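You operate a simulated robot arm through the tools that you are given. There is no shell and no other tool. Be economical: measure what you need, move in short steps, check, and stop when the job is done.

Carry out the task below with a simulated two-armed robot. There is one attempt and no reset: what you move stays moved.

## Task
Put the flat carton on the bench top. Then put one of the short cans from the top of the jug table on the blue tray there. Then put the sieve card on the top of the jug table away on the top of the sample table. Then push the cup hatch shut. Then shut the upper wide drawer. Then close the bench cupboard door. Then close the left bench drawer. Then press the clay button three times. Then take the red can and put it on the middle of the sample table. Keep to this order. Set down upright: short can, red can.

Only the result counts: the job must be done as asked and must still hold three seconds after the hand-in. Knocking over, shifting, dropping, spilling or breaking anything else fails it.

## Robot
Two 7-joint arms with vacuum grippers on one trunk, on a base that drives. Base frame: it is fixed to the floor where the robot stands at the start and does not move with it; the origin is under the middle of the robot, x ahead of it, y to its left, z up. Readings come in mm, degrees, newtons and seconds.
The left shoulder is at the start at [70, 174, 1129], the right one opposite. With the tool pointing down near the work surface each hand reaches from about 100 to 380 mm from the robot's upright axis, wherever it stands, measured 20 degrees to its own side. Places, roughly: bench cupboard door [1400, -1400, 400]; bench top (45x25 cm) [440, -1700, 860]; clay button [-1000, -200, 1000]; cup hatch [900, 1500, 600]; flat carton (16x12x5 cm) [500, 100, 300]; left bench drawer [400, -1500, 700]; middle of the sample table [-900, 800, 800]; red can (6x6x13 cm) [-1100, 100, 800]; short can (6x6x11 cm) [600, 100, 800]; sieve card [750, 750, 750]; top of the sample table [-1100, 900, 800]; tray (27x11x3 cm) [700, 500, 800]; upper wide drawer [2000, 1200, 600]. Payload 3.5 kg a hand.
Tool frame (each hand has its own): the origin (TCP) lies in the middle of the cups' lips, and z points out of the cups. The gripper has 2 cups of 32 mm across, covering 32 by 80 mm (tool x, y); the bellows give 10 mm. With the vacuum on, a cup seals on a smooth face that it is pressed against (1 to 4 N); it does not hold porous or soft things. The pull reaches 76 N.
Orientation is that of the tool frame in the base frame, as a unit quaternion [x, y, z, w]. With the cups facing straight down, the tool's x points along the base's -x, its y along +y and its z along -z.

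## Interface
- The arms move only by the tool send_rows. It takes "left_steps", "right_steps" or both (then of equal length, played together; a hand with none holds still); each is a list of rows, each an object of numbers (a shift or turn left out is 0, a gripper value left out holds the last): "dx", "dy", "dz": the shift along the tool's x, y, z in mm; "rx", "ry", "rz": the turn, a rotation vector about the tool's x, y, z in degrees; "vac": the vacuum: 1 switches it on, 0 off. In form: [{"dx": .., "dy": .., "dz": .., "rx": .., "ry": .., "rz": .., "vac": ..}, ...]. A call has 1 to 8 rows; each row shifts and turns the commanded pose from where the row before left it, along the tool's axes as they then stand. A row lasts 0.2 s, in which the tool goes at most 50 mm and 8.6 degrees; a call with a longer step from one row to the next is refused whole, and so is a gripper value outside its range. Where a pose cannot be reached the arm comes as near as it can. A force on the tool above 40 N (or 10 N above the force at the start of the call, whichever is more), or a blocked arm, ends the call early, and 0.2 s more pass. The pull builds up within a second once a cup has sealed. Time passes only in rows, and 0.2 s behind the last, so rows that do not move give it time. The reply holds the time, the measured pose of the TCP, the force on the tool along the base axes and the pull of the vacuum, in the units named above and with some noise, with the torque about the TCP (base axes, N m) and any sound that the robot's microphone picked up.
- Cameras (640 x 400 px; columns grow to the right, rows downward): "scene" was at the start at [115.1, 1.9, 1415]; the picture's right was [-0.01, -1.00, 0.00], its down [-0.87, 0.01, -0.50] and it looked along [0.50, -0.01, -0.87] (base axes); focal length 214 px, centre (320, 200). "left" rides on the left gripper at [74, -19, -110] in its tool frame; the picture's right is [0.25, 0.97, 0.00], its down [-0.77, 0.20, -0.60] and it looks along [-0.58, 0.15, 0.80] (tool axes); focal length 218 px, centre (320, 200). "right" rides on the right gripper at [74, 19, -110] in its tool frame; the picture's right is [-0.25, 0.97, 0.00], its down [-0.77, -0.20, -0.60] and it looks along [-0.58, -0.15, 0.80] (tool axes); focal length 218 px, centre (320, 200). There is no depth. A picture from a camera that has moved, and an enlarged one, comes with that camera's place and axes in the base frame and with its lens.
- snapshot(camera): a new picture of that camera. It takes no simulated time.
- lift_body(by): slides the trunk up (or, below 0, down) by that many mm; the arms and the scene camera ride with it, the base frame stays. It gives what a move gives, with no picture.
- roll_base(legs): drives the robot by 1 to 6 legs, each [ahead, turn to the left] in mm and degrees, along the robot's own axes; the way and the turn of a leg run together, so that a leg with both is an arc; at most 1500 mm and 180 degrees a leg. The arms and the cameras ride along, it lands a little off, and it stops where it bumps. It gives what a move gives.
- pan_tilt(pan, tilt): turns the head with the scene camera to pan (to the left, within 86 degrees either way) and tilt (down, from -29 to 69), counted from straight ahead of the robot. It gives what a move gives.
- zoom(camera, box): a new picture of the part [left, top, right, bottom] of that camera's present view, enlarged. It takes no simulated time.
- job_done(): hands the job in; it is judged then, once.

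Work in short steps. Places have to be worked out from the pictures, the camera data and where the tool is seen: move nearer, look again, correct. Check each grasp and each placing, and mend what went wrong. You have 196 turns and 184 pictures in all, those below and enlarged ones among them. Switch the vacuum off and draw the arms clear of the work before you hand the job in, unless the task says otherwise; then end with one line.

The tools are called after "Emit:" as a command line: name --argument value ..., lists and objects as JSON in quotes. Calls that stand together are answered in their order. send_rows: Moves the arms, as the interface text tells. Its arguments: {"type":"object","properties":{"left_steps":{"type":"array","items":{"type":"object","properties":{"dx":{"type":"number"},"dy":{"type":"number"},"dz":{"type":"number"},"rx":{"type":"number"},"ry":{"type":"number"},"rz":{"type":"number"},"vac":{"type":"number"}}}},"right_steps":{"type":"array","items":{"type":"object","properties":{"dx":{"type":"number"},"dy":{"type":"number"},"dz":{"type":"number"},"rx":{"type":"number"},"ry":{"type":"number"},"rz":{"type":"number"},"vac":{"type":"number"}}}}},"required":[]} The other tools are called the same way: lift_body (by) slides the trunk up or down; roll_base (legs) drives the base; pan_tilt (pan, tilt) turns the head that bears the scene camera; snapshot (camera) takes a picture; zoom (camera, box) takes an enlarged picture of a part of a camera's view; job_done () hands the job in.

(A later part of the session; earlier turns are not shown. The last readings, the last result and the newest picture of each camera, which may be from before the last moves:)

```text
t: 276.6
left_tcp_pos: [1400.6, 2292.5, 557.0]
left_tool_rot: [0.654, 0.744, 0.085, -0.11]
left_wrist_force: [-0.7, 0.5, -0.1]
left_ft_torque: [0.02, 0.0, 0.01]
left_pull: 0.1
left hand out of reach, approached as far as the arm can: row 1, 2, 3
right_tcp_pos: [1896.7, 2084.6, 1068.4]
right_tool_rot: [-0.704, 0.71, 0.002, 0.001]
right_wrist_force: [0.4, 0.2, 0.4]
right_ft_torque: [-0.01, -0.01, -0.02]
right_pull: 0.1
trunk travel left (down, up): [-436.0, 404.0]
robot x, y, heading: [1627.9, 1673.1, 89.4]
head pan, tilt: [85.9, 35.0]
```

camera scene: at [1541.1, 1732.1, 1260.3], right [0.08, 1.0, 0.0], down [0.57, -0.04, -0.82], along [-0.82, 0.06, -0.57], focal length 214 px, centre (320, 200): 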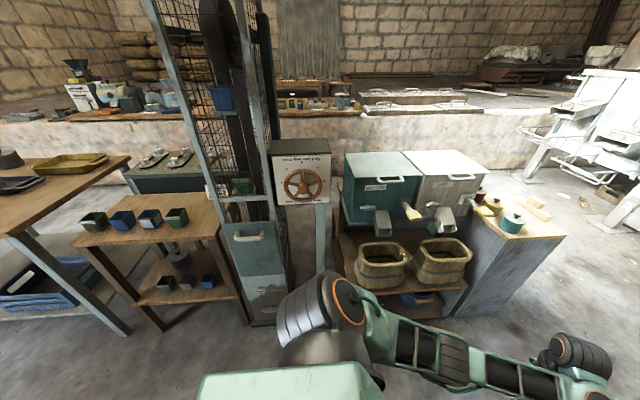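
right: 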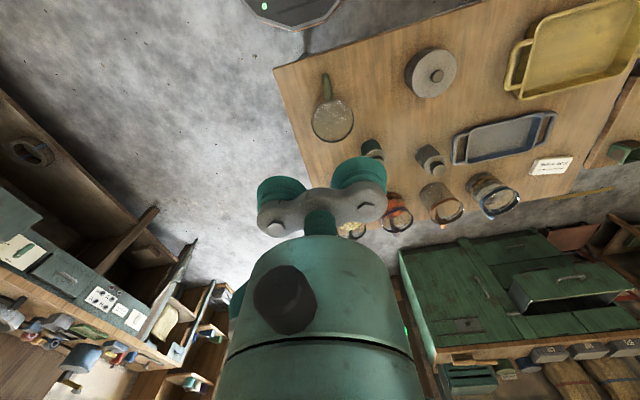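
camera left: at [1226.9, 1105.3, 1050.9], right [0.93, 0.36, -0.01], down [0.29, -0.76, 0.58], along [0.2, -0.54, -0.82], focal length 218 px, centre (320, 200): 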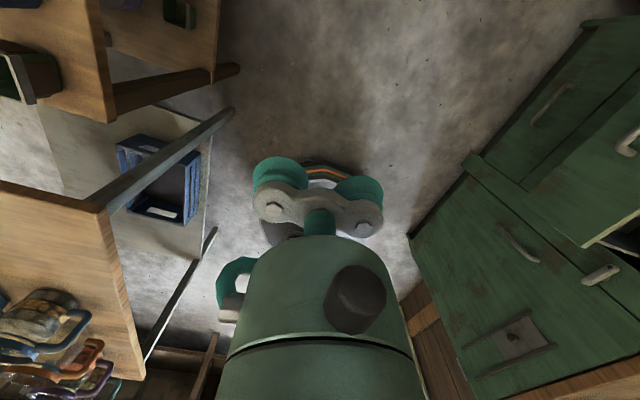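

It's stuck because the elbow is straight; I'll rotate about the wrist instead, letting the TCP move forward with the pitch.

Emit:
send_rows --left_steps '[{"ry": 8.5, "dx": 32}, {"ry": 8.5, "dx": 32}, {"ry": 8.5, "dx": 32}, {"ry": 8.5, "dx": 32}, {"ry": 8.5, "dx": 32}, {"ry": 8.5, "dx": 32}, {"ry": 8.5, "dx": 32}, {"ry": 8.5, "dx": 32}]'

```text
t: 278.4
left_tcp_pos: [1484.4, 2358.6, 646.3]
left_tool_rot: [0.634, 0.722, 0.175, -0.216]
left_wrist_force: [-0.4, 0.6, -0.4]
left_ft_torque: [0.01, -0.01, 0.01]
left_pull: 0.1
left hand out of reach, approached as far as the arm can: row 1, 2, 3, 4, 5, 6, 7, 8
right_tcp_pos: [1895.7, 2084.3, 1067.8]
right_tool_rot: [-0.705, 0.709, 0.002, 0.0]
right_wrist_force: [0.5, -0.6, 0.5]
right_ft_torque: [0.01, 0.0, -0.02]
right_pull: 0.1
trunk travel left (down, up): [-436.0, 404.0]
robot x, y, heading: [1633.4, 1675.0, 89.5]
head pan, tilt: [85.9, 35.0]
```

Emit:
send_rows --left_steps '[{"ry": 4, "dz": -20}, {"ry": 8, "dz": -30}, {"ry": 8, "dz": -30}, {"ry": 8, "dz": -25}, {"ry": 8, "dz": -20}, {"ry": 8, "dz": -10}, {"ry": 8}]'

```text
t: 280.0
left_tcp_pos: [1497.0, 2264.1, 739.2]
left_tool_rot: [0.492, 0.55, 0.44, -0.512]
left_wrist_force: [1.0, -0.4, -0.2]
left_ft_torque: [-0.03, 0.0, 0.01]
left_pull: 0.1
right_tcp_pos: [1898.2, 2085.6, 1068.3]
right_tool_rot: [-0.705, 0.709, 0.003, -0.002]
right_wrist_force: [-0.4, 0.8, -0.8]
right_ft_torque: [-0.05, 0.0, -0.03]
right_pull: 0.0
trunk travel left (down, up): [-436.0, 404.0]
robot x, y, heading: [1626.8, 1671.9, 89.3]
head pan, tilt: [85.9, 35.0]
```

Tool is now nearly horizontal. Back 102 mm, turn left 82.5° to face the hatch, lower the trunk 139 mm (z≈600), and look.

Emit:
roll_base --legs '[[-102, 0], [0, 82.5]]'

Emit:
lift_body --by -139

Emit:
send_rows --left_steps '[{"ry": 5}]'

Emit:
snapshot --camera "left"

Emit:
pan_tilt --pan 10 --tilt 35

Emit:
snapshot --camera "scene"

```text
t: 284.7
left_tcp_pos: [1025.3, 1515.7, 736.5]
left_tool_rot: [0.006, 0.738, -0.005, -0.675]
left_wrist_force: [-0.2, 0.4, -0.6]
left_ft_torque: [-0.02, -0.01, 0.02]
left_pull: 0.1
right_tcp_pos: [1256.3, 1887.2, 1067.2]
right_tool_rot: [0.998, -0.07, -0.002, 0.002]
right_wrist_force: [-0.1, 0.5, 1.3]
right_ft_torque: [-0.01, 0.03, 0.0]
right_pull: 0.0
trunk travel left (down, up): [-436.0, 404.0]
robot x, y, heading: [1628.0, 1568.7, 172.3]
head pan, tilt: [85.9, 35.0]
```

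```text
t: 286.4
left_tcp_pos: [1025.3, 1515.0, 599.0]
left_tool_rot: [0.006, 0.738, -0.006, -0.675]
left_wrist_force: [-0.1, 0.5, 0.0]
left_ft_torque: [-0.01, -0.01, -0.01]
left_pull: 0.1
right_tcp_pos: [1257.1, 1888.6, 929.7]
right_tool_rot: [0.998, -0.07, -0.001, 0.0]
right_wrist_force: [1.2, 0.2, -0.1]
right_ft_torque: [0.01, -0.01, 0.0]
right_pull: 0.1
trunk travel left (down, up): [-297.0, 543.0]
robot x, y, heading: [1629.3, 1571.4, 172.3]
head pan, tilt: [85.9, 35.0]
```

```text
t: 286.8
left_tcp_pos: [1026.3, 1516.3, 599.2]
left_tool_rot: [0.006, 0.707, -0.005, -0.707]
left_wrist_force: [0.1, 0.8, 0.0]
left_ft_torque: [0.0, 0.0, -0.01]
left_pull: 0.2
right_tcp_pos: [1255.9, 1888.4, 928.5]
right_tool_rot: [0.998, -0.07, -0.002, 0.002]
right_wrist_force: [0.5, 0.5, 0.6]
right_ft_torque: [-0.03, 0.0, 0.03]
right_pull: 0.0
trunk travel left (down, up): [-297.0, 543.0]
robot x, y, heading: [1632.7, 1564.9, 172.3]
head pan, tilt: [85.9, 35.0]
```

```text
111 pictures are left
camera left: at [1136.9, 1499.2, 671.9], right [0.0, 0.97, 0.24], down [0.61, 0.19, -0.77], along [-0.8, 0.14, -0.59], focal length 218 px, centre (320, 200)
```

left: 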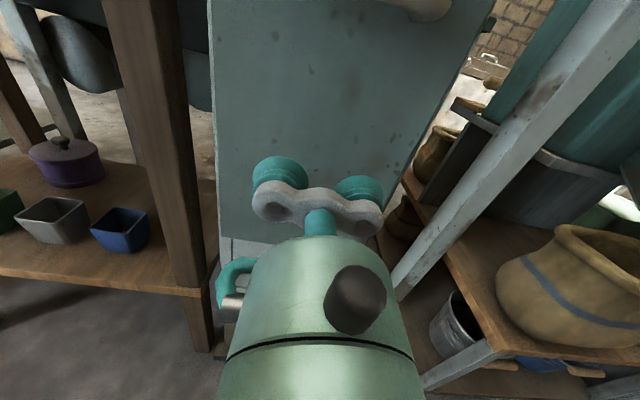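

```text
t: 288.2
left_tcp_pos: [1027.3, 1516.9, 599.4]
left_tool_rot: [0.006, 0.708, -0.004, -0.706]
left_wrist_force: [-0.8, 0.0, -0.6]
left_ft_torque: [-0.02, -0.01, -0.02]
left_pull: 0.1
right_tcp_pos: [1256.4, 1889.4, 928.9]
right_tool_rot: [0.998, -0.07, -0.002, 0.001]
right_wrist_force: [1.4, -0.5, 0.9]
right_ft_torque: [0.02, -0.01, 0.03]
right_pull: 0.0
trunk travel left (down, up): [-297.0, 543.0]
robot x, y, heading: [1630.6, 1569.9, 172.1]
head pan, tilt: [10.0, 35.0]
```

```text
110 pictures are left
camera scene: at [1490.3, 1575.4, 1121.4], right [-0.04, 1.0, 0.0], down [0.57, 0.02, -0.82], along [-0.82, -0.03, -0.57], focal length 214 px, centre (320, 200)
```

scene: 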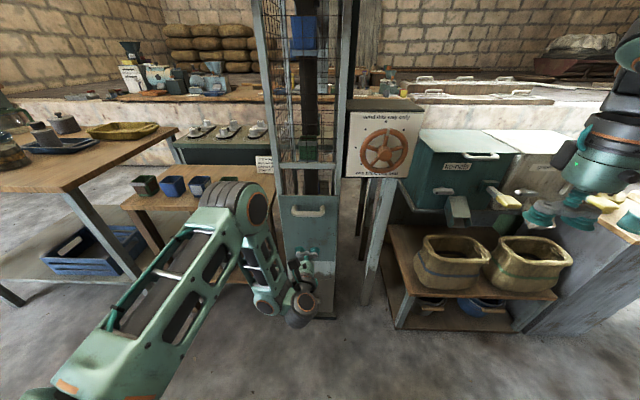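

Well aligned with the panel (TCP y≈1516, z≈599). Advance with vacuum on until contact.

Emit:
send_rows --left_steps '[{"dz": 30, "vac": 1}, {"dz": 25}, {"dz": 15}, {"dz": 6}, {"dz": 4}, {"dz": 4}]'

```text
t: 289.6
left_tcp_pos: [939.7, 1514.5, 598.7]
left_tool_rot: [0.005, 0.707, -0.006, -0.707]
left_wrist_force: [-16.7, -1.4, 3.8]
left_ft_torque: [-0.11, 0.15, 0.41]
left_pull: 75.8
right_tcp_pos: [1254.4, 1887.5, 928.6]
right_tool_rot: [0.998, -0.069, -0.001, 0.001]
right_wrist_force: [-0.9, -0.3, 0.3]
right_ft_torque: [-0.02, -0.04, 0.03]
right_pull: 0.1
trunk travel left (down, up): [-297.0, 543.0]
robot x, y, heading: [1631.3, 1568.8, 172.1]
head pan, tilt: [10.0, 35.0]
```

Sealed. Now try sliding up: raise the trunk 30 mm and check the force.

Emit:
lift_body --by 30

Emit:
zoom --camera "scene" --box '[240, 120, 400, 330]'

```text
t: 290.4
left_tcp_pos: [938.7, 1513.5, 627.5]
left_tool_rot: [0.006, 0.708, -0.006, -0.706]
left_wrist_force: [-31.9, -6.6, -0.9]
left_ft_torque: [-0.21, 0.16, 0.04]
left_pull: 75.5
right_tcp_pos: [1253.8, 1887.8, 958.5]
right_tool_rot: [0.998, -0.07, 0.001, 0.001]
right_wrist_force: [-0.8, -0.7, 0.7]
right_ft_torque: [0.0, -0.01, 0.0]
right_pull: 0.1
trunk travel left (down, up): [-327.0, 513.0]
robot x, y, heading: [1629.7, 1570.3, 172.2]
head pan, tilt: [10.0, 35.0]
```

```text
1.90 times, centred on (320, 225) of scene
camera zoom: at [1487.3, 1574.9, 1151.2], right [-0.04, 1.0, 0.0], down [0.58, 0.02, -0.82], along [-0.82, -0.03, -0.58], focal length 408 px, centre (320, 152)
```

zoom: 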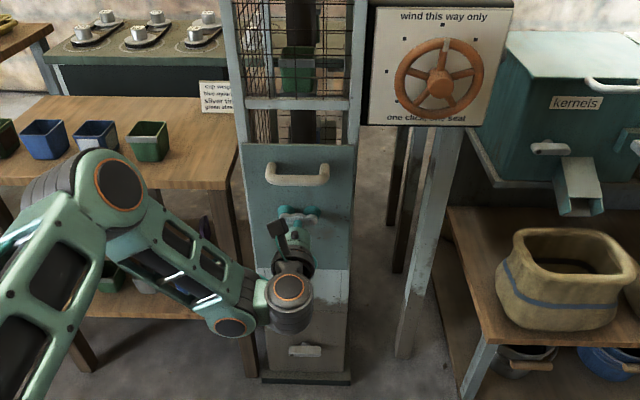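

The hatch slides up freely with me. Continue +50 mm.

Emit:
lift_body --by 50

Emit:
zoom --camera "scene" --box '[240, 120, 400, 330]'

```text
t: 291.3
left_tcp_pos: [939.5, 1514.2, 676.2]
left_tool_rot: [0.005, 0.708, -0.005, -0.706]
left_wrist_force: [-32.8, -9.3, -1.4]
left_ft_torque: [-0.56, 0.14, -0.07]
left_pull: 75.1
right_tcp_pos: [1253.2, 1887.2, 1008.1]
right_tool_rot: [0.998, -0.069, 0.0, 0.001]
right_wrist_force: [0.1, -0.2, 0.2]
right_ft_torque: [0.0, -0.04, 0.0]
right_pull: 0.1
trunk travel left (down, up): [-377.0, 463.0]
robot x, y, heading: [1628.7, 1566.9, 172.1]
head pan, tilt: [10.0, 35.0]
```

```text
1.90 times, centred on (320, 225) of scene
camera zoom: at [1486.9, 1574.4, 1201.1], right [-0.04, 1.0, 0.0], down [0.58, 0.02, -0.82], along [-0.82, -0.03, -0.58], focal length 408 px, centre (320, 152)
```

zoom: 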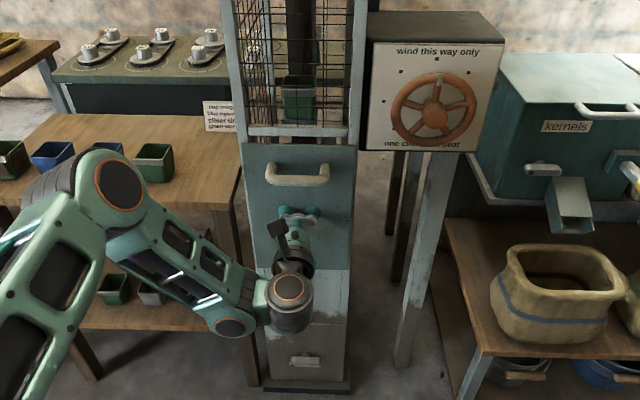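

Almost closed. Raise in small steps until it resists.

Emit:
lift_body --by 10

Emit:
lift_body --by 8

Emit:
zoom --camera "scene" --box '[260, 120, 370, 260]'

```text
t: 291.9
left_tcp_pos: [939.6, 1514.5, 685.7]
left_tool_rot: [0.006, 0.709, -0.005, -0.705]
left_wrist_force: [-32.7, -10.9, -3.8]
left_ft_torque: [-0.42, 0.17, -0.06]
left_pull: 75.5
right_tcp_pos: [1253.2, 1886.7, 1019.8]
right_tool_rot: [0.998, -0.07, 0.001, 0.001]
right_wrist_force: [0.4, 0.0, 0.3]
right_ft_torque: [0.02, -0.01, 0.01]
right_pull: 0.2
trunk travel left (down, up): [-387.0, 453.0]
robot x, y, heading: [1628.9, 1567.2, 172.1]
head pan, tilt: [10.0, 35.0]
```

```text
t: 292.5
left_tcp_pos: [939.3, 1513.9, 693.8]
left_tool_rot: [0.007, 0.709, -0.005, -0.705]
left_wrist_force: [-30.7, -10.8, -4.2]
left_ft_torque: [-0.32, 0.16, -0.17]
left_pull: 74.8
right_tcp_pos: [1252.6, 1885.7, 1026.8]
right_tool_rot: [0.998, -0.07, 0.0, 0.0]
right_wrist_force: [0.8, 0.9, -0.5]
right_ft_torque: [0.02, -0.04, -0.03]
right_pull: 0.2
trunk travel left (down, up): [-395.0, 445.0]
robot x, y, heading: [1628.6, 1572.7, 172.2]
head pan, tilt: [10.0, 35.0]
```

```text
2.86 times, centred on (315, 190) of scene
camera zoom: at [1486.4, 1574.1, 1219.0], right [-0.04, 1.0, 0.0], down [0.58, 0.02, -0.82], along [-0.82, -0.03, -0.58], focal length 613 px, centre (334, 229)
```

zoom: 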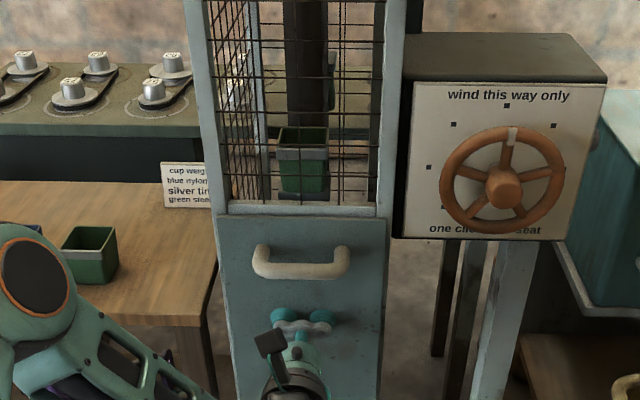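

Emit:
lift_body --by 8

Emit:
lift_body --by 8

```text
t: 293.0
left_tcp_pos: [940.4, 1513.6, 701.8]
left_tool_rot: [0.007, 0.709, -0.003, -0.705]
left_wrist_force: [-29.7, -9.4, -8.0]
left_ft_torque: [-0.08, 0.22, -0.15]
left_pull: 75.7
right_tcp_pos: [1251.7, 1887.2, 1034.2]
right_tool_rot: [0.998, -0.07, 0.0, 0.001]
right_wrist_force: [0.3, -0.2, -0.2]
right_ft_torque: [0.02, 0.0, -0.03]
right_pull: 0.0
trunk travel left (down, up): [-403.0, 437.0]
robot x, y, heading: [1628.4, 1567.4, 172.1]
head pan, tilt: [10.0, 35.0]
```

```text
t: 293.6
left_tcp_pos: [939.4, 1516.0, 707.9]
left_tool_rot: [0.007, 0.71, -0.005, -0.704]
left_wrist_force: [-24.6, -3.1, -16.9]
left_ft_torque: [-0.21, 0.29, -0.12]
left_pull: 75.9
right_tcp_pos: [1253.5, 1887.2, 1042.5]
right_tool_rot: [0.998, -0.07, 0.001, 0.001]
right_wrist_force: [0.3, -0.1, 0.3]
right_ft_torque: [0.03, -0.04, -0.01]
right_pull: 0.0
trunk travel left (down, up): [-411.0, 429.0]
robot x, y, heading: [1627.6, 1570.0, 172.2]
head pan, tilt: [10.0, 35.0]
```

Emit:
lift_body --by 6

Emit:
zoom --camera "scene" --box '[260, 120, 370, 260]'

```text
t: 294.2
left_tcp_pos: [940.5, 1515.4, 715.0]
left_tool_rot: [0.006, 0.71, -0.006, -0.705]
left_wrist_force: [-20.4, 0.3, -20.6]
left_ft_torque: [0.08, 0.2, 0.02]
left_pull: 75.7
right_tcp_pos: [1252.4, 1888.1, 1047.9]
right_tool_rot: [0.998, -0.07, 0.0, 0.001]
right_wrist_force: [-0.2, -0.1, -0.3]
right_ft_torque: [0.02, 0.01, 0.01]
right_pull: 0.0
trunk travel left (down, up): [-417.0, 423.0]
robot x, y, heading: [1633.6, 1570.2, 172.0]
head pan, tilt: [10.0, 35.0]
```

```text
2.86 times, centred on (315, 190) of scene
camera zoom: at [1485.4, 1575.0, 1240.8], right [-0.04, 1.0, 0.0], down [0.58, 0.02, -0.82], along [-0.82, -0.03, -0.58], focal length 613 px, centre (334, 229)
```

zoom: 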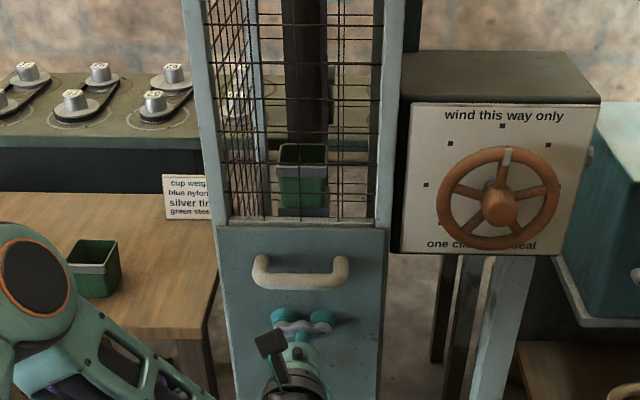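

The cups are now creeping on the panel, so the hatch is at its upper stop. Release and retract, then verify that it stays.

Emit:
send_rows --left_steps '[{"vac": 0}, {"vac": 0}, {"vac": 0}, {"vac": 0}, {"dz": -10}, {"dz": -25}, {"dz": -30}]'

Emit:
zoom --camera "scene" --box '[260, 120, 370, 260]'

```text
t: 295.8
left_tcp_pos: [1006.9, 1516.6, 720.2]
left_tool_rot: [0.005, 0.707, -0.006, -0.707]
left_wrist_force: [0.3, 0.4, 0.5]
left_ft_torque: [-0.01, -0.01, -0.03]
left_pull: 0.1
right_tcp_pos: [1256.3, 1888.8, 1049.1]
right_tool_rot: [0.998, -0.07, -0.002, 0.001]
right_wrist_force: [0.1, -0.4, 0.8]
right_ft_torque: [0.01, 0.03, 0.0]
right_pull: 0.2
trunk travel left (down, up): [-417.0, 423.0]
robot x, y, heading: [1631.8, 1571.1, 172.1]
head pan, tilt: [10.0, 35.0]
```

```text
2.86 times, centred on (315, 190) of scene
camera zoom: at [1490.9, 1575.8, 1241.4], right [-0.04, 1.0, 0.0], down [0.57, 0.02, -0.82], along [-0.82, -0.03, -0.57], focal length 613 px, centre (334, 229)
```

zoom: 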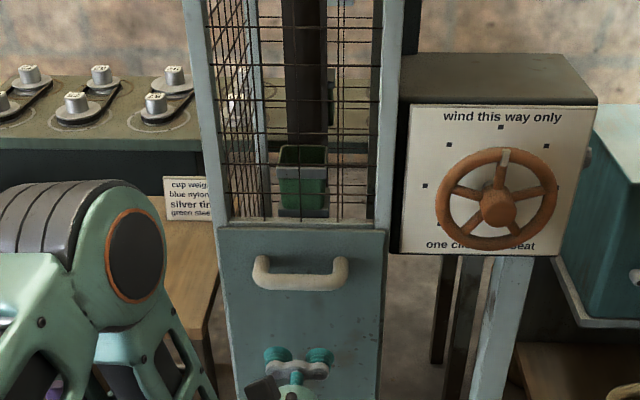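

The hatch stays shut. Next the upper wide drawer on the green dresser. First retract the arm ~75 mm, then drive down to ≈(1290,1096), pausing to look at the drawer.

Emit:
send_rows --left_steps '[{"dz": -25}, {"dz": -25}, {"dz": -25}]'

Emit:
roll_base --legs '[[0, 62.2], [585, 0]]'

Emit:
pan_tilt --pan 86 --tilt 35

Emit:
snapshot --camera "scene"

```text
t: 296.5
left_tcp_pos: [1066.2, 1518.2, 717.8]
left_tool_rot: [0.016, 0.71, -0.007, -0.704]
left_wrist_force: [-17.3, 21.5, 0.0]
left_ft_torque: [-1.86, -1.44, 2.24]
left_pull: 0.1
right_tcp_pos: [1255.5, 1888.7, 1048.6]
right_tool_rot: [0.998, -0.07, -0.001, 0.002]
right_wrist_force: [0.3, 1.0, 0.7]
right_ft_torque: [0.01, 0.01, 0.0]
right_pull: 0.1
trunk travel left (down, up): [-417.0, 423.0]
robot x, y, heading: [1627.1, 1569.6, 172.1]
head pan, tilt: [10.0, 35.0]
stopped in row 3 (left hand): the force on the tool passed its limit at 136 N (the readings are from after the stop); the commanded pose is now the measured one
```

```text
t: 297.3
left_tcp_pos: [1067.9, 1506.0, 717.5]
left_tool_rot: [0.011, 0.71, -0.015, -0.704]
left_wrist_force: [-8.8, 10.4, 0.7]
left_ft_torque: [-0.8, -0.75, 0.96]
left_pull: 0.1
right_tcp_pos: [1247.8, 1878.8, 1047.6]
right_tool_rot: [0.998, -0.059, -0.002, 0.002]
right_wrist_force: [-0.1, -0.2, -0.5]
right_ft_torque: [0.01, 0.0, -0.01]
right_pull: 0.1
trunk travel left (down, up): [-417.0, 423.0]
robot x, y, heading: [1626.5, 1571.6, 173.2]
head pan, tilt: [10.0, 35.0]
stopped in leg 1: the force on the tool passed its limit at 43 N (the readings are from after the stop); the commanded pose is now the measured one
```

```text
t: 298.8
left_tcp_pos: [1067.5, 1506.3, 717.7]
left_tool_rot: [0.008, 0.71, -0.016, -0.704]
left_wrist_force: [-12.2, 16.3, -0.6]
left_ft_torque: [-1.38, -0.97, 1.69]
left_pull: 0.2
right_tcp_pos: [1247.9, 1880.2, 1048.1]
right_tool_rot: [0.998, -0.06, -0.002, 0.002]
right_wrist_force: [0.4, -0.1, -0.1]
right_ft_torque: [0.0, -0.01, 0.03]
right_pull: 0.2
trunk travel left (down, up): [-417.0, 423.0]
robot x, y, heading: [1633.6, 1570.4, 173.0]
head pan, tilt: [85.9, 35.0]
```

```text
104 pictures are left
camera scene: at [1561.5, 1491.0, 1241.4], right [-0.98, 0.19, 0.0], down [0.11, 0.56, -0.82], along [-0.16, -0.8, -0.57], focal length 214 px, centre (320, 200)
```

scene: 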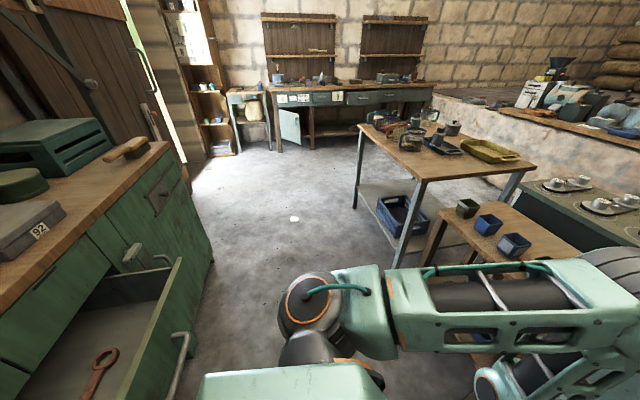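

The arm folded into itself again (self-contact, nothing else touched). Extend 35 mm to relieve it.

Emit:
send_rows --left_steps '[{"dz": 20}, {"dz": 15}]'

```text
t: 299.4
left_tcp_pos: [1032.2, 1505.6, 718.1]
left_tool_rot: [0.01, 0.71, -0.015, -0.704]
left_wrist_force: [0.3, -0.4, 0.0]
left_ft_torque: [-0.01, 0.02, 0.03]
left_pull: 0.0
right_tcp_pos: [1247.6, 1879.9, 1047.6]
right_tool_rot: [0.998, -0.061, -0.002, 0.002]
right_wrist_force: [0.7, 0.1, 0.5]
right_ft_torque: [0.01, 0.0, -0.01]
right_pull: 0.1
trunk travel left (down, up): [-417.0, 423.0]
robot x, y, heading: [1631.4, 1566.4, 173.3]
head pan, tilt: [85.9, 35.0]
```

Drawer front is at x≈1915, y≈944–1295, z≈600, dresser face x≈2073. Drive to ≈(1285,1063) and turn to heading −7 so the tool faces the drawer.

Emit:
roll_base --legs '[[0, 62.2], [610, 0], [0, 117.5]]'

Emit:
lift_body --by -100

Emit:
pan_tilt --pan 0 --tilt 35

Emit:
snapshot --camera "scene"

Emit:
snapshot --camera "left"

```text
t: 310.4
left_tcp_pos: [1878.0, 1087.2, 718.3]
left_tool_rot: [0.709, -0.034, 0.704, 0.009]
left_wrist_force: [0.2, 0.3, 1.2]
left_ft_torque: [0.0, 0.04, 0.01]
left_pull: 0.0
right_tcp_pos: [1637.5, 729.5, 1048.7]
right_tool_rot: [0.093, 0.996, 0.002, 0.002]
right_wrist_force: [0.3, -0.1, -0.2]
right_ft_torque: [-0.01, -0.05, -0.02]
right_pull: 0.0
trunk travel left (down, up): [-417.0, 423.0]
robot x, y, heading: [1277.7, 1064.7, -10.7]
head pan, tilt: [85.9, 35.0]
```

```text
t: 311.7
left_tcp_pos: [1877.9, 1087.5, 618.2]
left_tool_rot: [0.709, -0.033, 0.704, 0.009]
left_wrist_force: [0.3, 0.0, 0.2]
left_ft_torque: [0.01, 0.01, 0.02]
left_pull: 0.0
right_tcp_pos: [1636.8, 729.5, 948.5]
right_tool_rot: [0.094, 0.996, 0.003, 0.002]
right_wrist_force: [0.2, -0.1, 0.5]
right_ft_torque: [-0.02, -0.02, -0.02]
right_pull: 0.1
trunk travel left (down, up): [-317.0, 523.0]
robot x, y, heading: [1277.7, 1064.4, -10.7]
head pan, tilt: [85.9, 35.0]
```

```text
t: 313.3
left_tcp_pos: [1876.6, 1088.4, 616.6]
left_tool_rot: [0.71, -0.033, 0.704, 0.008]
left_wrist_force: [0.2, -0.8, -0.3]
left_ft_torque: [0.02, 0.02, -0.02]
left_pull: 0.1
right_tcp_pos: [1636.5, 728.7, 947.9]
right_tool_rot: [0.093, 0.996, 0.003, 0.001]
right_wrist_force: [0.7, 0.7, 1.0]
right_ft_torque: [0.0, -0.03, 0.0]
right_pull: 0.1
trunk travel left (down, up): [-317.0, 523.0]
robot x, y, heading: [1278.6, 1062.7, -10.9]
head pan, tilt: [0.0, 35.0]
```

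```text
103 pictures are left
camera scene: at [1411.5, 1041.5, 1141.4], right [-0.18, -0.98, 0.0], down [-0.56, 0.11, -0.82], along [0.81, -0.15, -0.57], focal length 214 px, centre (320, 200)
```

scene: 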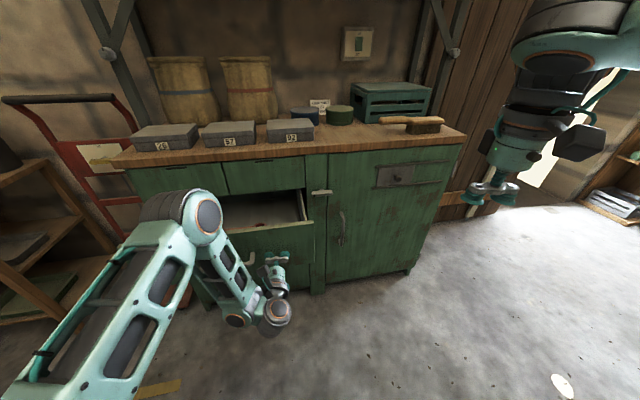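

```text
102 pictures are left
camera left: at [1769.4, 1112.8, 692.2], right [-0.06, -0.97, 0.22], down [-0.62, -0.14, -0.77], along [0.78, -0.18, -0.6], focal length 218 px, centre (320, 200)
```

left: 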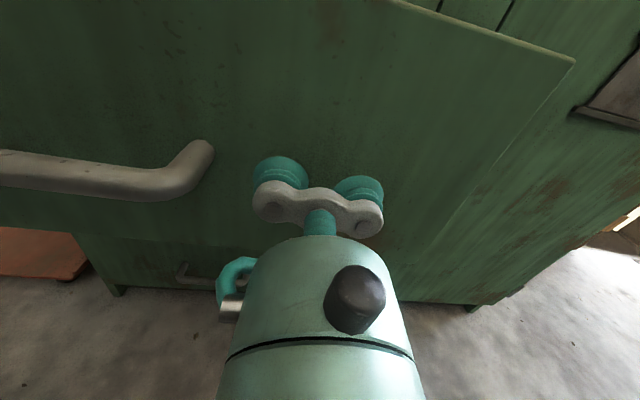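

The cups face the drawer front just right of its handle. Push with the base: 150 mm ahead first.

Emit:
roll_base --legs '[[120, 0]]'

Emit:
roll_base --legs '[[60, 0]]'

Emit:
snapshot --camera "scene"

```text
t: 314.5
left_tcp_pos: [1999.0, 1065.1, 616.8]
left_tool_rot: [0.71, -0.034, 0.704, 0.009]
left_wrist_force: [0.3, 0.9, -0.2]
left_ft_torque: [0.01, -0.01, 0.0]
left_pull: 0.1
right_tcp_pos: [1758.6, 708.0, 946.9]
right_tool_rot: [0.092, 0.996, 0.003, 0.001]
right_wrist_force: [0.1, -0.2, -0.7]
right_ft_torque: [-0.02, 0.03, -0.01]
right_pull: 0.1
trunk travel left (down, up): [-317.0, 523.0]
robot x, y, heading: [1400.0, 1043.0, -10.4]
head pan, tilt: [0.0, 35.0]
```

```text
t: 315.5
left_tcp_pos: [2058.1, 1055.4, 616.9]
left_tool_rot: [0.71, -0.033, 0.704, 0.008]
left_wrist_force: [0.0, -0.5, 0.5]
left_ft_torque: [-0.01, 0.01, 0.01]
left_pull: 0.1
right_tcp_pos: [1818.1, 697.1, 947.7]
right_tool_rot: [0.093, 0.996, 0.002, 0.002]
right_wrist_force: [-0.1, -0.3, -0.5]
right_ft_torque: [-0.01, 0.01, 0.02]
right_pull: 0.1
trunk travel left (down, up): [-317.0, 523.0]
robot x, y, heading: [1458.8, 1032.5, -10.6]
head pan, tilt: [0.0, 35.0]
```

```text
101 pictures are left
camera scene: at [1593.0, 1007.6, 1141.2], right [-0.18, -0.98, 0.0], down [-0.56, 0.11, -0.82], along [0.8, -0.15, -0.57], focal length 214 px, centre (320, 200)
```

scene: 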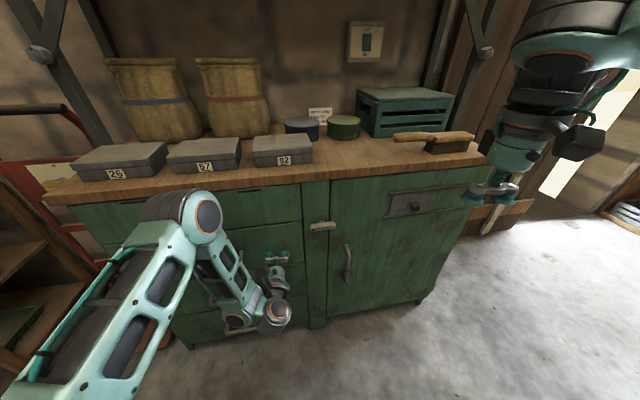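

The drawer interior is no longer visible. Keep pushing in small steps until it resists.

Emit:
roll_base --legs '[[25, 0]]'

Emit:
snapshot --camera "left"

```text
t: 316.3
left_tcp_pos: [2083.1, 1051.9, 618.1]
left_tool_rot: [0.71, -0.033, 0.703, 0.008]
left_wrist_force: [-0.2, 0.3, 0.7]
left_ft_torque: [0.0, 0.0, 0.01]
left_pull: 0.0
right_tcp_pos: [1843.6, 691.2, 948.3]
right_tool_rot: [0.092, 0.996, 0.003, 0.001]
right_wrist_force: [0.6, 0.0, -0.3]
right_ft_torque: [0.0, 0.06, 0.0]
right_pull: 0.0
trunk travel left (down, up): [-317.0, 523.0]
robot x, y, heading: [1482.5, 1027.2, -10.6]
head pan, tilt: [0.0, 35.0]
```

```text
100 pictures are left
camera left: at [1974.7, 1075.0, 691.5], right [-0.05, -0.97, 0.22], down [-0.62, -0.14, -0.77], along [0.78, -0.18, -0.6], focal length 218 px, centre (320, 200)
```

left: 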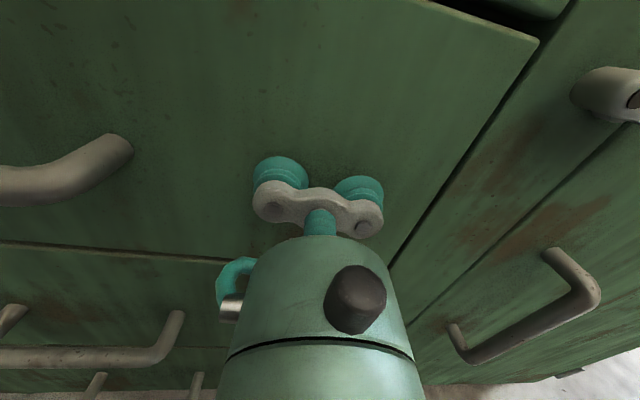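

Nearly shut; continue pushing gently.

Emit:
roll_base --legs '[[15, 0]]'

Emit:
roll_base --legs '[[15, 0]]'

Emit:
roll_base --legs '[[15, 0]]'

Emit:
snapshot --camera "left"

```text
t: 317.1
left_tcp_pos: [2096.6, 1047.5, 617.2]
left_tool_rot: [0.709, -0.032, 0.704, 0.008]
left_wrist_force: [-3.4, 0.2, 1.5]
left_ft_torque: [0.01, 0.01, -0.01]
left_pull: 0.0
right_tcp_pos: [1857.8, 688.6, 947.4]
right_tool_rot: [0.092, 0.996, 0.003, 0.001]
right_wrist_force: [0.3, 0.3, 0.6]
right_ft_torque: [-0.01, 0.02, -0.05]
right_pull: 0.1
trunk travel left (down, up): [-317.0, 523.0]
robot x, y, heading: [1497.3, 1022.9, -10.7]
head pan, tilt: [0.0, 35.0]
```

```text
t: 317.9
left_tcp_pos: [2101.0, 1046.9, 618.1]
left_tool_rot: [0.712, -0.033, 0.701, 0.008]
left_wrist_force: [-14.8, 0.9, 4.1]
left_ft_torque: [-0.06, 0.1, 0.02]
left_pull: 0.1
right_tcp_pos: [1864.3, 688.3, 949.0]
right_tool_rot: [0.091, 0.996, 0.003, 0.003]
right_wrist_force: [-0.6, -0.1, -0.4]
right_ft_torque: [-0.01, -0.01, 0.0]
right_pull: 0.1
trunk travel left (down, up): [-317.0, 523.0]
robot x, y, heading: [1506.6, 1021.3, -10.8]
head pan, tilt: [0.0, 35.0]
stopped in leg 1: the force on the tool passed its limit at 71 N (the readings are from after the stop); the commanded pose is now the measured one
```

```text
t: 318.6
left_tcp_pos: [2101.9, 1045.4, 615.1]
left_tool_rot: [0.715, -0.033, 0.698, 0.01]
left_wrist_force: [-16.6, 0.5, 4.1]
left_ft_torque: [-0.15, 0.1, -0.01]
left_pull: 0.0
right_tcp_pos: [1869.5, 685.9, 948.2]
right_tool_rot: [0.092, 0.996, 0.004, 0.001]
right_wrist_force: [-0.9, 0.9, 0.7]
right_ft_torque: [0.02, -0.01, -0.02]
right_pull: 0.2
trunk travel left (down, up): [-317.0, 523.0]
robot x, y, heading: [1508.2, 1021.9, -10.5]
head pan, tilt: [0.0, 35.0]
stopped in leg 1: the force on the tool passed its limit at 59 N (the readings are from after the stop); the commanded pose is now the measured one
```

```text
99 pictures are left
camera left: at [1994.2, 1070.5, 691.3], right [-0.05, -0.97, 0.22], down [-0.63, -0.14, -0.76], along [0.77, -0.18, -0.61], focal length 218 px, centre (320, 200)
```

left: 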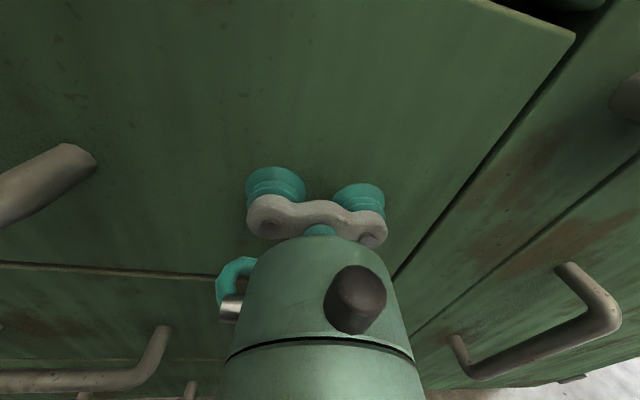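

It reached its stop (59–71 N peaks). Back off 60 mm and inspect the drawer.

Emit:
roll_base --legs '[[-90, 0]]'

Emit:
zoom --camera "scene" --box '[60, 130, 420, 340]'

```text
t: 319.8
left_tcp_pos: [2012.6, 1062.6, 614.2]
left_tool_rot: [0.715, -0.032, 0.699, 0.009]
left_wrist_force: [-1.0, -0.1, 0.6]
left_ft_torque: [0.0, 0.02, -0.01]
left_pull: 0.1
right_tcp_pos: [1779.1, 703.2, 948.7]
right_tool_rot: [0.093, 0.996, 0.003, 0.002]
right_wrist_force: [-0.2, 0.1, -0.2]
right_ft_torque: [-0.01, 0.0, 0.01]
right_pull: 0.1
trunk travel left (down, up): [-317.0, 523.0]
robot x, y, heading: [1419.8, 1037.2, -10.7]
head pan, tilt: [0.0, 35.0]
```

```text
1.78 times, centred on (240, 235) of scene
camera zoom: at [1552.2, 1015.6, 1141.6], right [-0.18, -0.98, 0.0], down [-0.56, 0.1, -0.82], along [0.81, -0.15, -0.57], focal length 381 px, centre (462, 138)
```

zoom: 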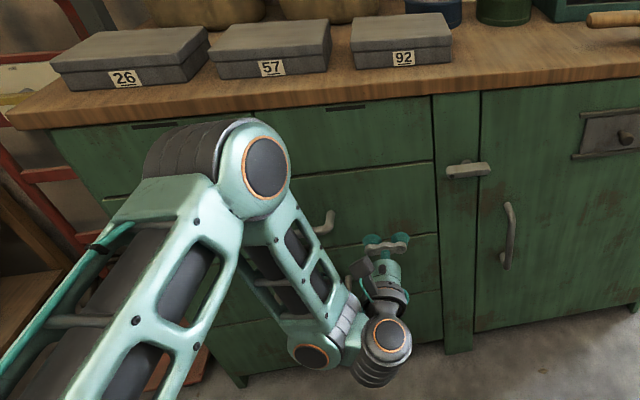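

The drawer is flush. Now the bench cupboard door: turn to face −y, drive 1250 mm and look.

Emit:
roll_base --legs '[[0, -79.3], [1250, 0]]'

Emit:
pan_tilt --pan -5 --tilt 30

Emit:
snapshot --camera "scene"

```text
t: 329.4
left_tcp_pos: [1547.4, -773.0, 614.6]
left_tool_rot: [0.528, -0.484, 0.529, 0.455]
left_wrist_force: [0.7, -0.6, -0.5]
left_ft_torque: [-0.02, 0.02, 0.0]
left_pull: 0.1
right_tcp_pos: [1153.0, -607.0, 948.6]
right_tool_rot: [0.709, 0.705, 0.002, 0.002]
right_wrist_force: [1.3, 0.5, -0.7]
right_ft_torque: [-0.03, 0.0, 0.02]
right_pull: 0.0
trunk travel left (down, up): [-317.0, 523.0]
robot x, y, heading: [1415.3, -194.6, -90.4]
head pan, tilt: [0.0, 35.0]
```

```text
t: 330.0
left_tcp_pos: [1548.5, -773.0, 614.2]
left_tool_rot: [0.528, -0.483, 0.53, 0.456]
left_wrist_force: [-0.4, -0.3, -0.5]
left_ft_torque: [0.0, 0.03, -0.04]
left_pull: 0.1
right_tcp_pos: [1152.6, -606.9, 948.0]
right_tool_rot: [0.709, 0.705, 0.002, 0.002]
right_wrist_force: [-0.4, -0.3, 0.7]
right_ft_torque: [0.01, -0.02, 0.01]
right_pull: 0.0
trunk travel left (down, up): [-317.0, 523.0]
robot x, y, heading: [1420.7, -192.0, -90.0]
head pan, tilt: [-5.0, 30.0]
```

```text
97 pictures are left
camera scene: at [1407.8, -330.4, 1149.1], right [-1.0, 0.09, 0.0], down [0.05, 0.5, -0.87], along [-0.08, -0.86, -0.5], focal length 214 px, centre (320, 200)
```

scene: 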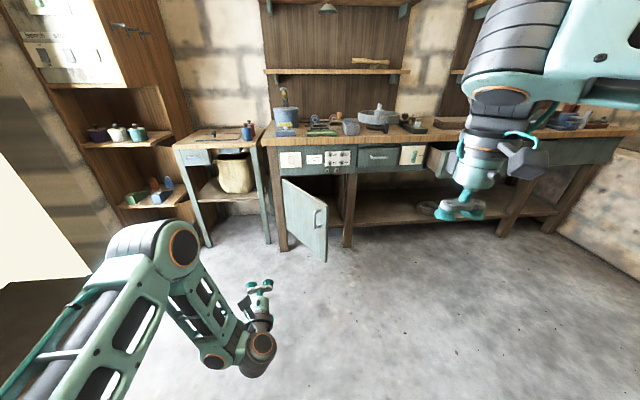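

The door is hinged at x≈1520 with its free edge at about (1340,−1165), open ~62°. I'll push it shut with a straight −y push along x≈1360. Shift the base ~190 mm toward −x and lower 55 mm.

Emit:
roll_base --legs '[[0, -90], [191, 0], [0, 90], [200, 0]]'

Emit:
lift_body --by -55

Emit:
pan_tilt --pan 10 --tilt 40

Emit:
snapshot --camera "scene"

Emit:
snapshot --camera "left"

```text
t: 338.3
left_tcp_pos: [1185.7, -748.4, 617.1]
left_tool_rot: [-0.444, 0.561, -0.466, -0.522]
left_wrist_force: [1.0, -0.5, -0.2]
left_ft_torque: [-0.03, 0.03, -0.09]
left_pull: 0.1
right_tcp_pos: [847.0, -472.3, 940.9]
right_tool_rot: [0.804, 0.595, 0.006, 0.013]
right_wrist_force: [1.2, -0.9, -0.4]
right_ft_torque: [0.05, 0.09, -0.02]
right_pull: 0.0
trunk travel left (down, up): [-317.0, 523.0]
robot x, y, heading: [1249.4, -166.7, -115.6]
head pan, tilt: [-5.0, 30.0]
stopped in leg 3: the force on the tool passed its limit at 87 N (the readings are from after the stop); the commanded pose is now the measured one
```

```text
t: 339.2
left_tcp_pos: [1189.2, -752.7, 558.7]
left_tool_rot: [-0.446, 0.561, -0.46, -0.524]
left_wrist_force: [-0.2, 0.0, 0.3]
left_ft_torque: [-0.01, 0.01, -0.02]
left_pull: 0.1
right_tcp_pos: [853.7, -476.2, 887.7]
right_tool_rot: [0.805, 0.593, 0.005, 0.007]
right_wrist_force: [0.1, -0.2, -0.5]
right_ft_torque: [0.0, -0.02, -0.01]
right_pull: 0.1
trunk travel left (down, up): [-262.0, 578.0]
robot x, y, heading: [1253.8, -173.5, -115.7]
head pan, tilt: [-5.0, 30.0]
```

```text
t: 340.0
left_tcp_pos: [1188.3, -752.3, 557.9]
left_tool_rot: [-0.447, 0.561, -0.461, -0.523]
left_wrist_force: [0.4, 0.7, 0.1]
left_ft_torque: [0.03, 0.0, 0.0]
left_pull: 0.1
right_tcp_pos: [854.0, -478.1, 887.8]
right_tool_rot: [0.806, 0.592, 0.006, 0.007]
right_wrist_force: [-0.1, 0.0, 0.2]
right_ft_torque: [0.01, -0.04, -0.01]
right_pull: 0.0
trunk travel left (down, up): [-262.0, 578.0]
robot x, y, heading: [1252.2, -165.9, -115.9]
head pan, tilt: [10.0, 40.0]
```

```text
96 pictures are left
camera scene: at [1229.6, -306.0, 1079.0], right [-0.96, 0.27, 0.03], down [0.16, 0.63, -0.76], along [-0.22, -0.73, -0.65], focal length 214 px, centre (320, 200)
```

scene: 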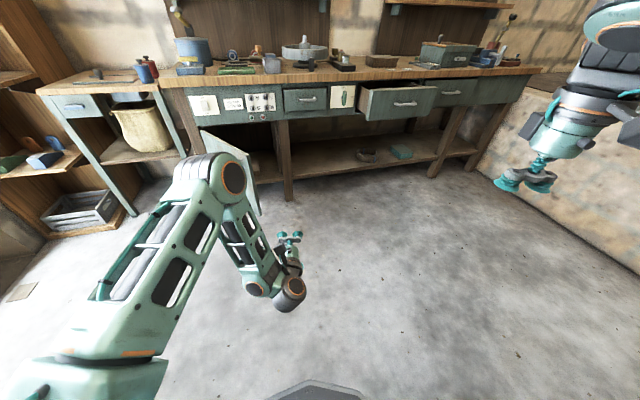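

```text
95 pictures are left
camera left: at [1223.3, -647.3, 635.1], right [-0.96, 0.17, 0.2], down [-0.05, 0.65, -0.76], along [-0.26, -0.75, -0.61], focal length 218 px, centre (320, 200)
```

left: 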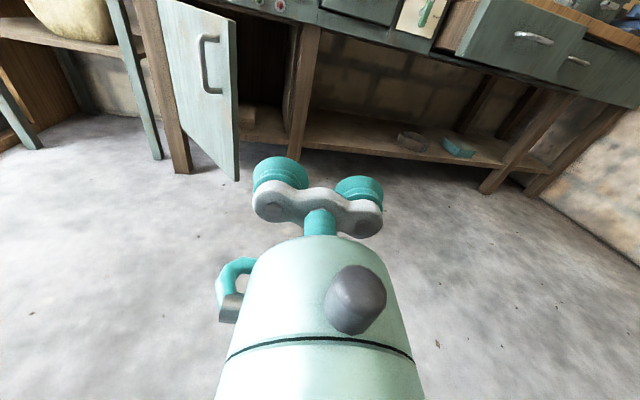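

The turn stopped early with a jolt and the robot is slightly tilted. I check the jug-table side, where the base or right arm may have touched something.

Emit:
pan_tilt --pan -86 --tilt 50

Emit:
snapshot --camera "scene"

```text
t: 341.7
left_tcp_pos: [1188.0, -752.9, 560.2]
left_tool_rot: [-0.445, 0.562, -0.46, -0.524]
left_wrist_force: [0.9, 0.4, -0.2]
left_ft_torque: [0.02, -0.02, -0.02]
left_pull: 0.0
right_tcp_pos: [854.9, -477.2, 889.6]
right_tool_rot: [0.806, 0.592, 0.005, 0.007]
right_wrist_force: [-1.1, 0.5, -0.5]
right_ft_torque: [0.02, 0.01, 0.01]
right_pull: 0.0
trunk travel left (down, up): [-262.0, 578.0]
robot x, y, heading: [1252.5, -167.7, -115.6]
head pan, tilt: [-85.9, 50.0]
```

```text
94 pictures are left
camera scene: at [1180.5, -195.2, 1068.2], right [0.37, 0.93, 0.01], down [0.7, -0.27, -0.66], along [-0.61, 0.25, -0.75], focal length 214 px, centre (320, 200)
```

scene: 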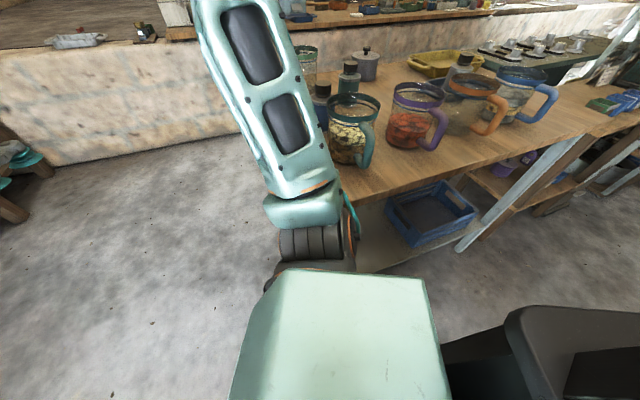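

All jars are still standing; my right shoulder is against the jug table's corner. Drive straight ahead 200 mm away from it, then recheck.

Emit:
roll_base --legs '[[200, 0]]'

Emit:
snapshot --camera "scene"

```text
t: 342.8
left_tcp_pos: [1138.5, -780.0, 564.5]
left_tool_rot: [-0.424, 0.576, -0.461, -0.526]
left_wrist_force: [0.8, -0.9, 0.1]
left_ft_torque: [0.02, 0.02, -0.07]
left_pull: 0.0
right_tcp_pos: [807.7, -488.1, 882.9]
right_tool_rot: [0.815, 0.579, 0.011, 0.019]
right_wrist_force: [0.3, 0.7, -0.2]
right_ft_torque: [0.02, -0.01, -0.01]
right_pull: 0.0
trunk travel left (down, up): [-262.0, 578.0]
robot x, y, heading: [1239.5, -203.8, -120.7]
head pan, tilt: [-85.9, 50.0]
stopped in leg 1: the force on the tool passed its limit at 95 N (the readings are from after the stop); the commanded pose is now the measured one
```

```text
93 pictures are left
camera scene: at [1153.7, -220.0, 1066.4], right [0.45, 0.89, 0.0], down [0.68, -0.34, -0.65], along [-0.58, 0.3, -0.76], focal length 214 px, centre (320, 200)
```

scene: 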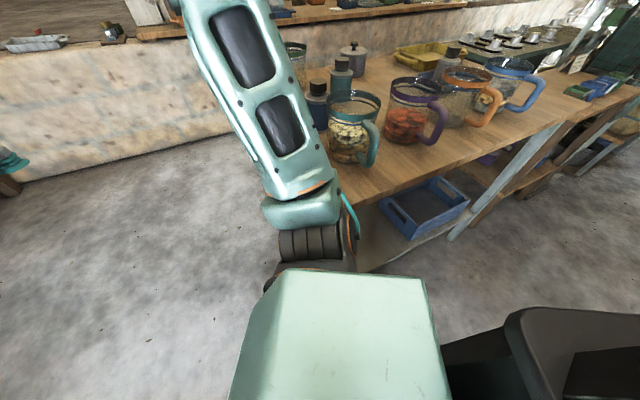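

Still blocked and leaning. I look down on both sides to find the contact.

Emit:
pan_tilt --pan -60 --tilt 69

Emit:
snapshot --camera "scene"

Emit:
snapshot --camera "right"

```text
t: 343.7
left_tcp_pos: [1139.3, -781.4, 563.9]
left_tool_rot: [-0.423, 0.576, -0.462, -0.526]
left_wrist_force: [-0.2, 0.2, 0.0]
left_ft_torque: [0.02, 0.02, -0.02]
left_pull: 0.0
right_tcp_pos: [809.0, -489.6, 881.8]
right_tool_rot: [0.816, 0.578, 0.011, 0.02]
right_wrist_force: [-0.7, 0.3, -0.3]
right_ft_torque: [-0.04, 0.01, 0.01]
right_pull: 0.1
trunk travel left (down, up): [-262.0, 578.0]
robot x, y, heading: [1238.6, -204.7, -121.1]
head pan, tilt: [-60.0, 68.8]
```

```text
92 pictures are left
camera scene: at [1165.5, -254.4, 1043.7], right [0.02, 1.0, 0.01], down [0.93, -0.01, -0.37], along [-0.37, 0.02, -0.93], focal length 214 px, centre (320, 200)
```

scene: 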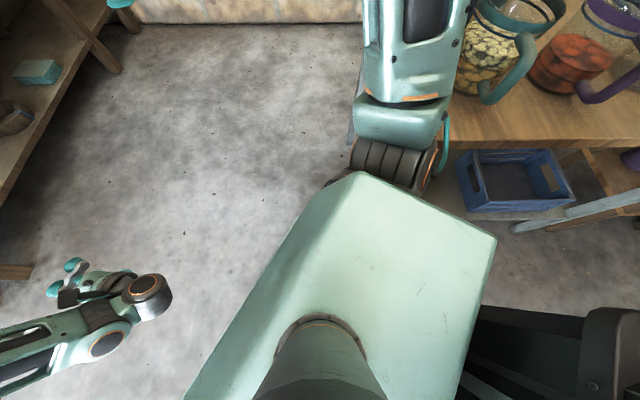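

```text
91 pictures are left
camera right: at [848.0, -425.3, 991.9], right [0.83, -0.56, 0.04], down [-0.47, -0.65, 0.6], along [-0.31, -0.52, -0.8], focal length 218 px, centre (320, 200)
```

right: 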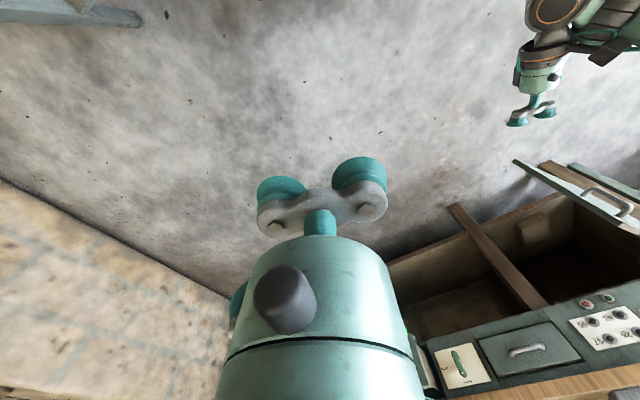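

Emit:
zoom --camera "scene" --box '[320, 0, 520, 220]'

```text
1.82 times, centred on (420, 110) of scene
camera zoom: at [1165.5, -254.4, 1043.7], right [0.02, 1.0, 0.01], down [0.93, -0.01, -0.37], along [-0.37, 0.02, -0.93], focal length 390 px, centre (138, 364)
```

zoom: 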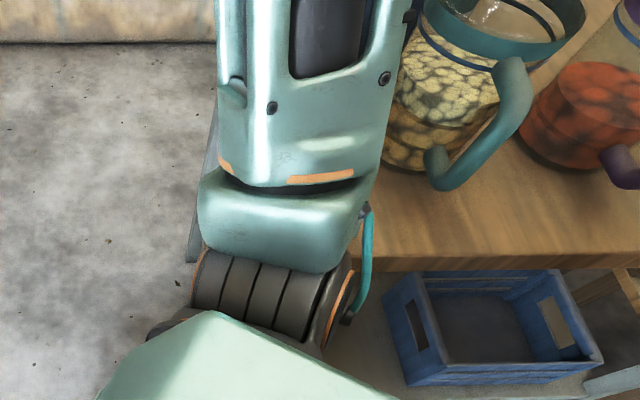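

The right upper arm sits at the table's corner, at top height. I'll raise the trunk 150 mm in steps to lift it clear of the table.

Emit:
lift_body --by 60

Emit:
lift_body --by 150

Emit:
snapshot --camera "scene"

```text
t: 344.7
left_tcp_pos: [1136.8, -775.9, 627.1]
left_tool_rot: [-0.418, 0.576, -0.465, -0.526]
left_wrist_force: [-0.4, 0.2, -0.4]
left_ft_torque: [0.0, 0.02, 0.01]
left_pull: 0.2
right_tcp_pos: [803.4, -481.3, 941.9]
right_tool_rot: [0.816, 0.578, 0.012, 0.025]
right_wrist_force: [0.5, 0.1, 0.2]
right_ft_torque: [0.0, -0.05, 0.0]
right_pull: 0.1
trunk travel left (down, up): [-322.0, 518.0]
robot x, y, heading: [1240.0, -201.7, -121.1]
head pan, tilt: [-60.0, 68.8]
```

```text
t: 346.4
left_tcp_pos: [1134.6, -776.6, 776.2]
left_tool_rot: [-0.418, 0.577, -0.465, -0.526]
left_wrist_force: [-0.1, 0.4, -0.2]
left_ft_torque: [-0.01, 0.0, -0.03]
left_pull: 0.1
right_tcp_pos: [801.7, -482.0, 1090.8]
right_tool_rot: [0.816, 0.578, 0.01, 0.025]
right_wrist_force: [-0.3, 0.0, -0.3]
right_ft_torque: [0.0, 0.01, 0.0]
right_pull: 0.1
trunk travel left (down, up): [-472.0, 368.0]
robot x, y, heading: [1239.1, -205.9, -121.2]
head pan, tilt: [-60.0, 68.8]
```

```text
89 pictures are left
camera scene: at [1157.2, -244.2, 1252.6], right [0.02, 1.0, 0.0], down [0.93, -0.02, -0.36], along [-0.36, 0.01, -0.93], focal length 214 px, centre (320, 200)
```

scene: 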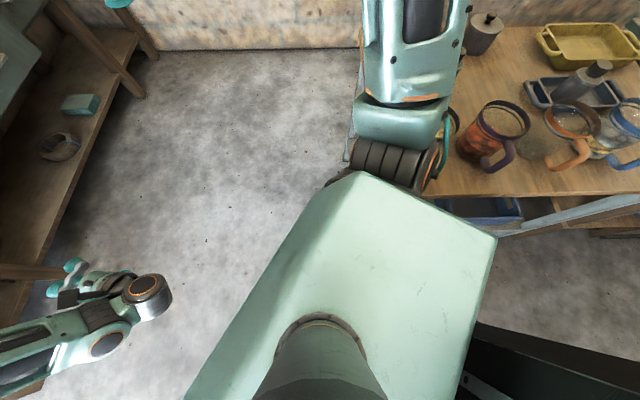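

The lean comes from the base's right side pressing the table's rear leg. I'll turn back right to release, back away in +x, then approach diagonally.

Emit:
roll_base --legs '[[0, -58], [-170, 0]]'

Emit:
snapshot --camera "scene"

```text
t: 350.5
left_tcp_pos: [867.2, -412.7, 777.6]
left_tool_rot: [-0.082, 0.707, -0.148, -0.687]
left_wrist_force: [-0.9, 0.8, 0.4]
left_ft_torque: [-0.03, -0.02, -0.02]
left_pull: 0.2
right_tcp_pos: [947.1, 23.7, 1093.9]
right_tool_rot: [0.994, 0.106, -0.003, 0.026]
right_wrist_force: [-0.1, -0.7, -0.3]
right_ft_torque: [-0.03, 0.0, 0.03]
right_pull: 0.2
trunk travel left (down, up): [-472.0, 368.0]
robot x, y, heading: [1408.4, -203.4, -180.0]
head pan, tilt: [-60.0, 68.8]
```

```text
88 pictures are left
camera scene: at [1331.8, -152.8, 1252.8], right [0.87, 0.5, 0.0], down [0.47, -0.81, -0.36], along [-0.18, 0.31, -0.93], focal length 214 px, centre (320, 200)
```

scene: 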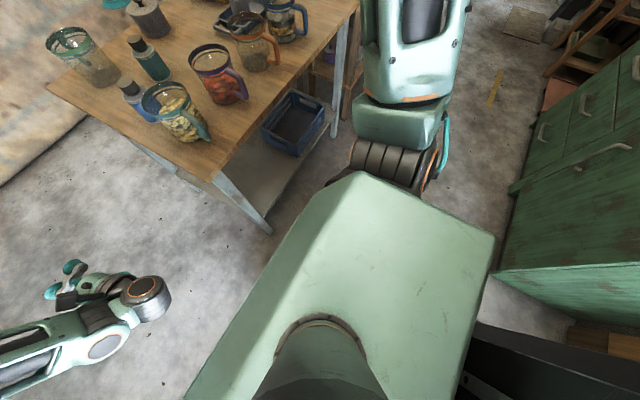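

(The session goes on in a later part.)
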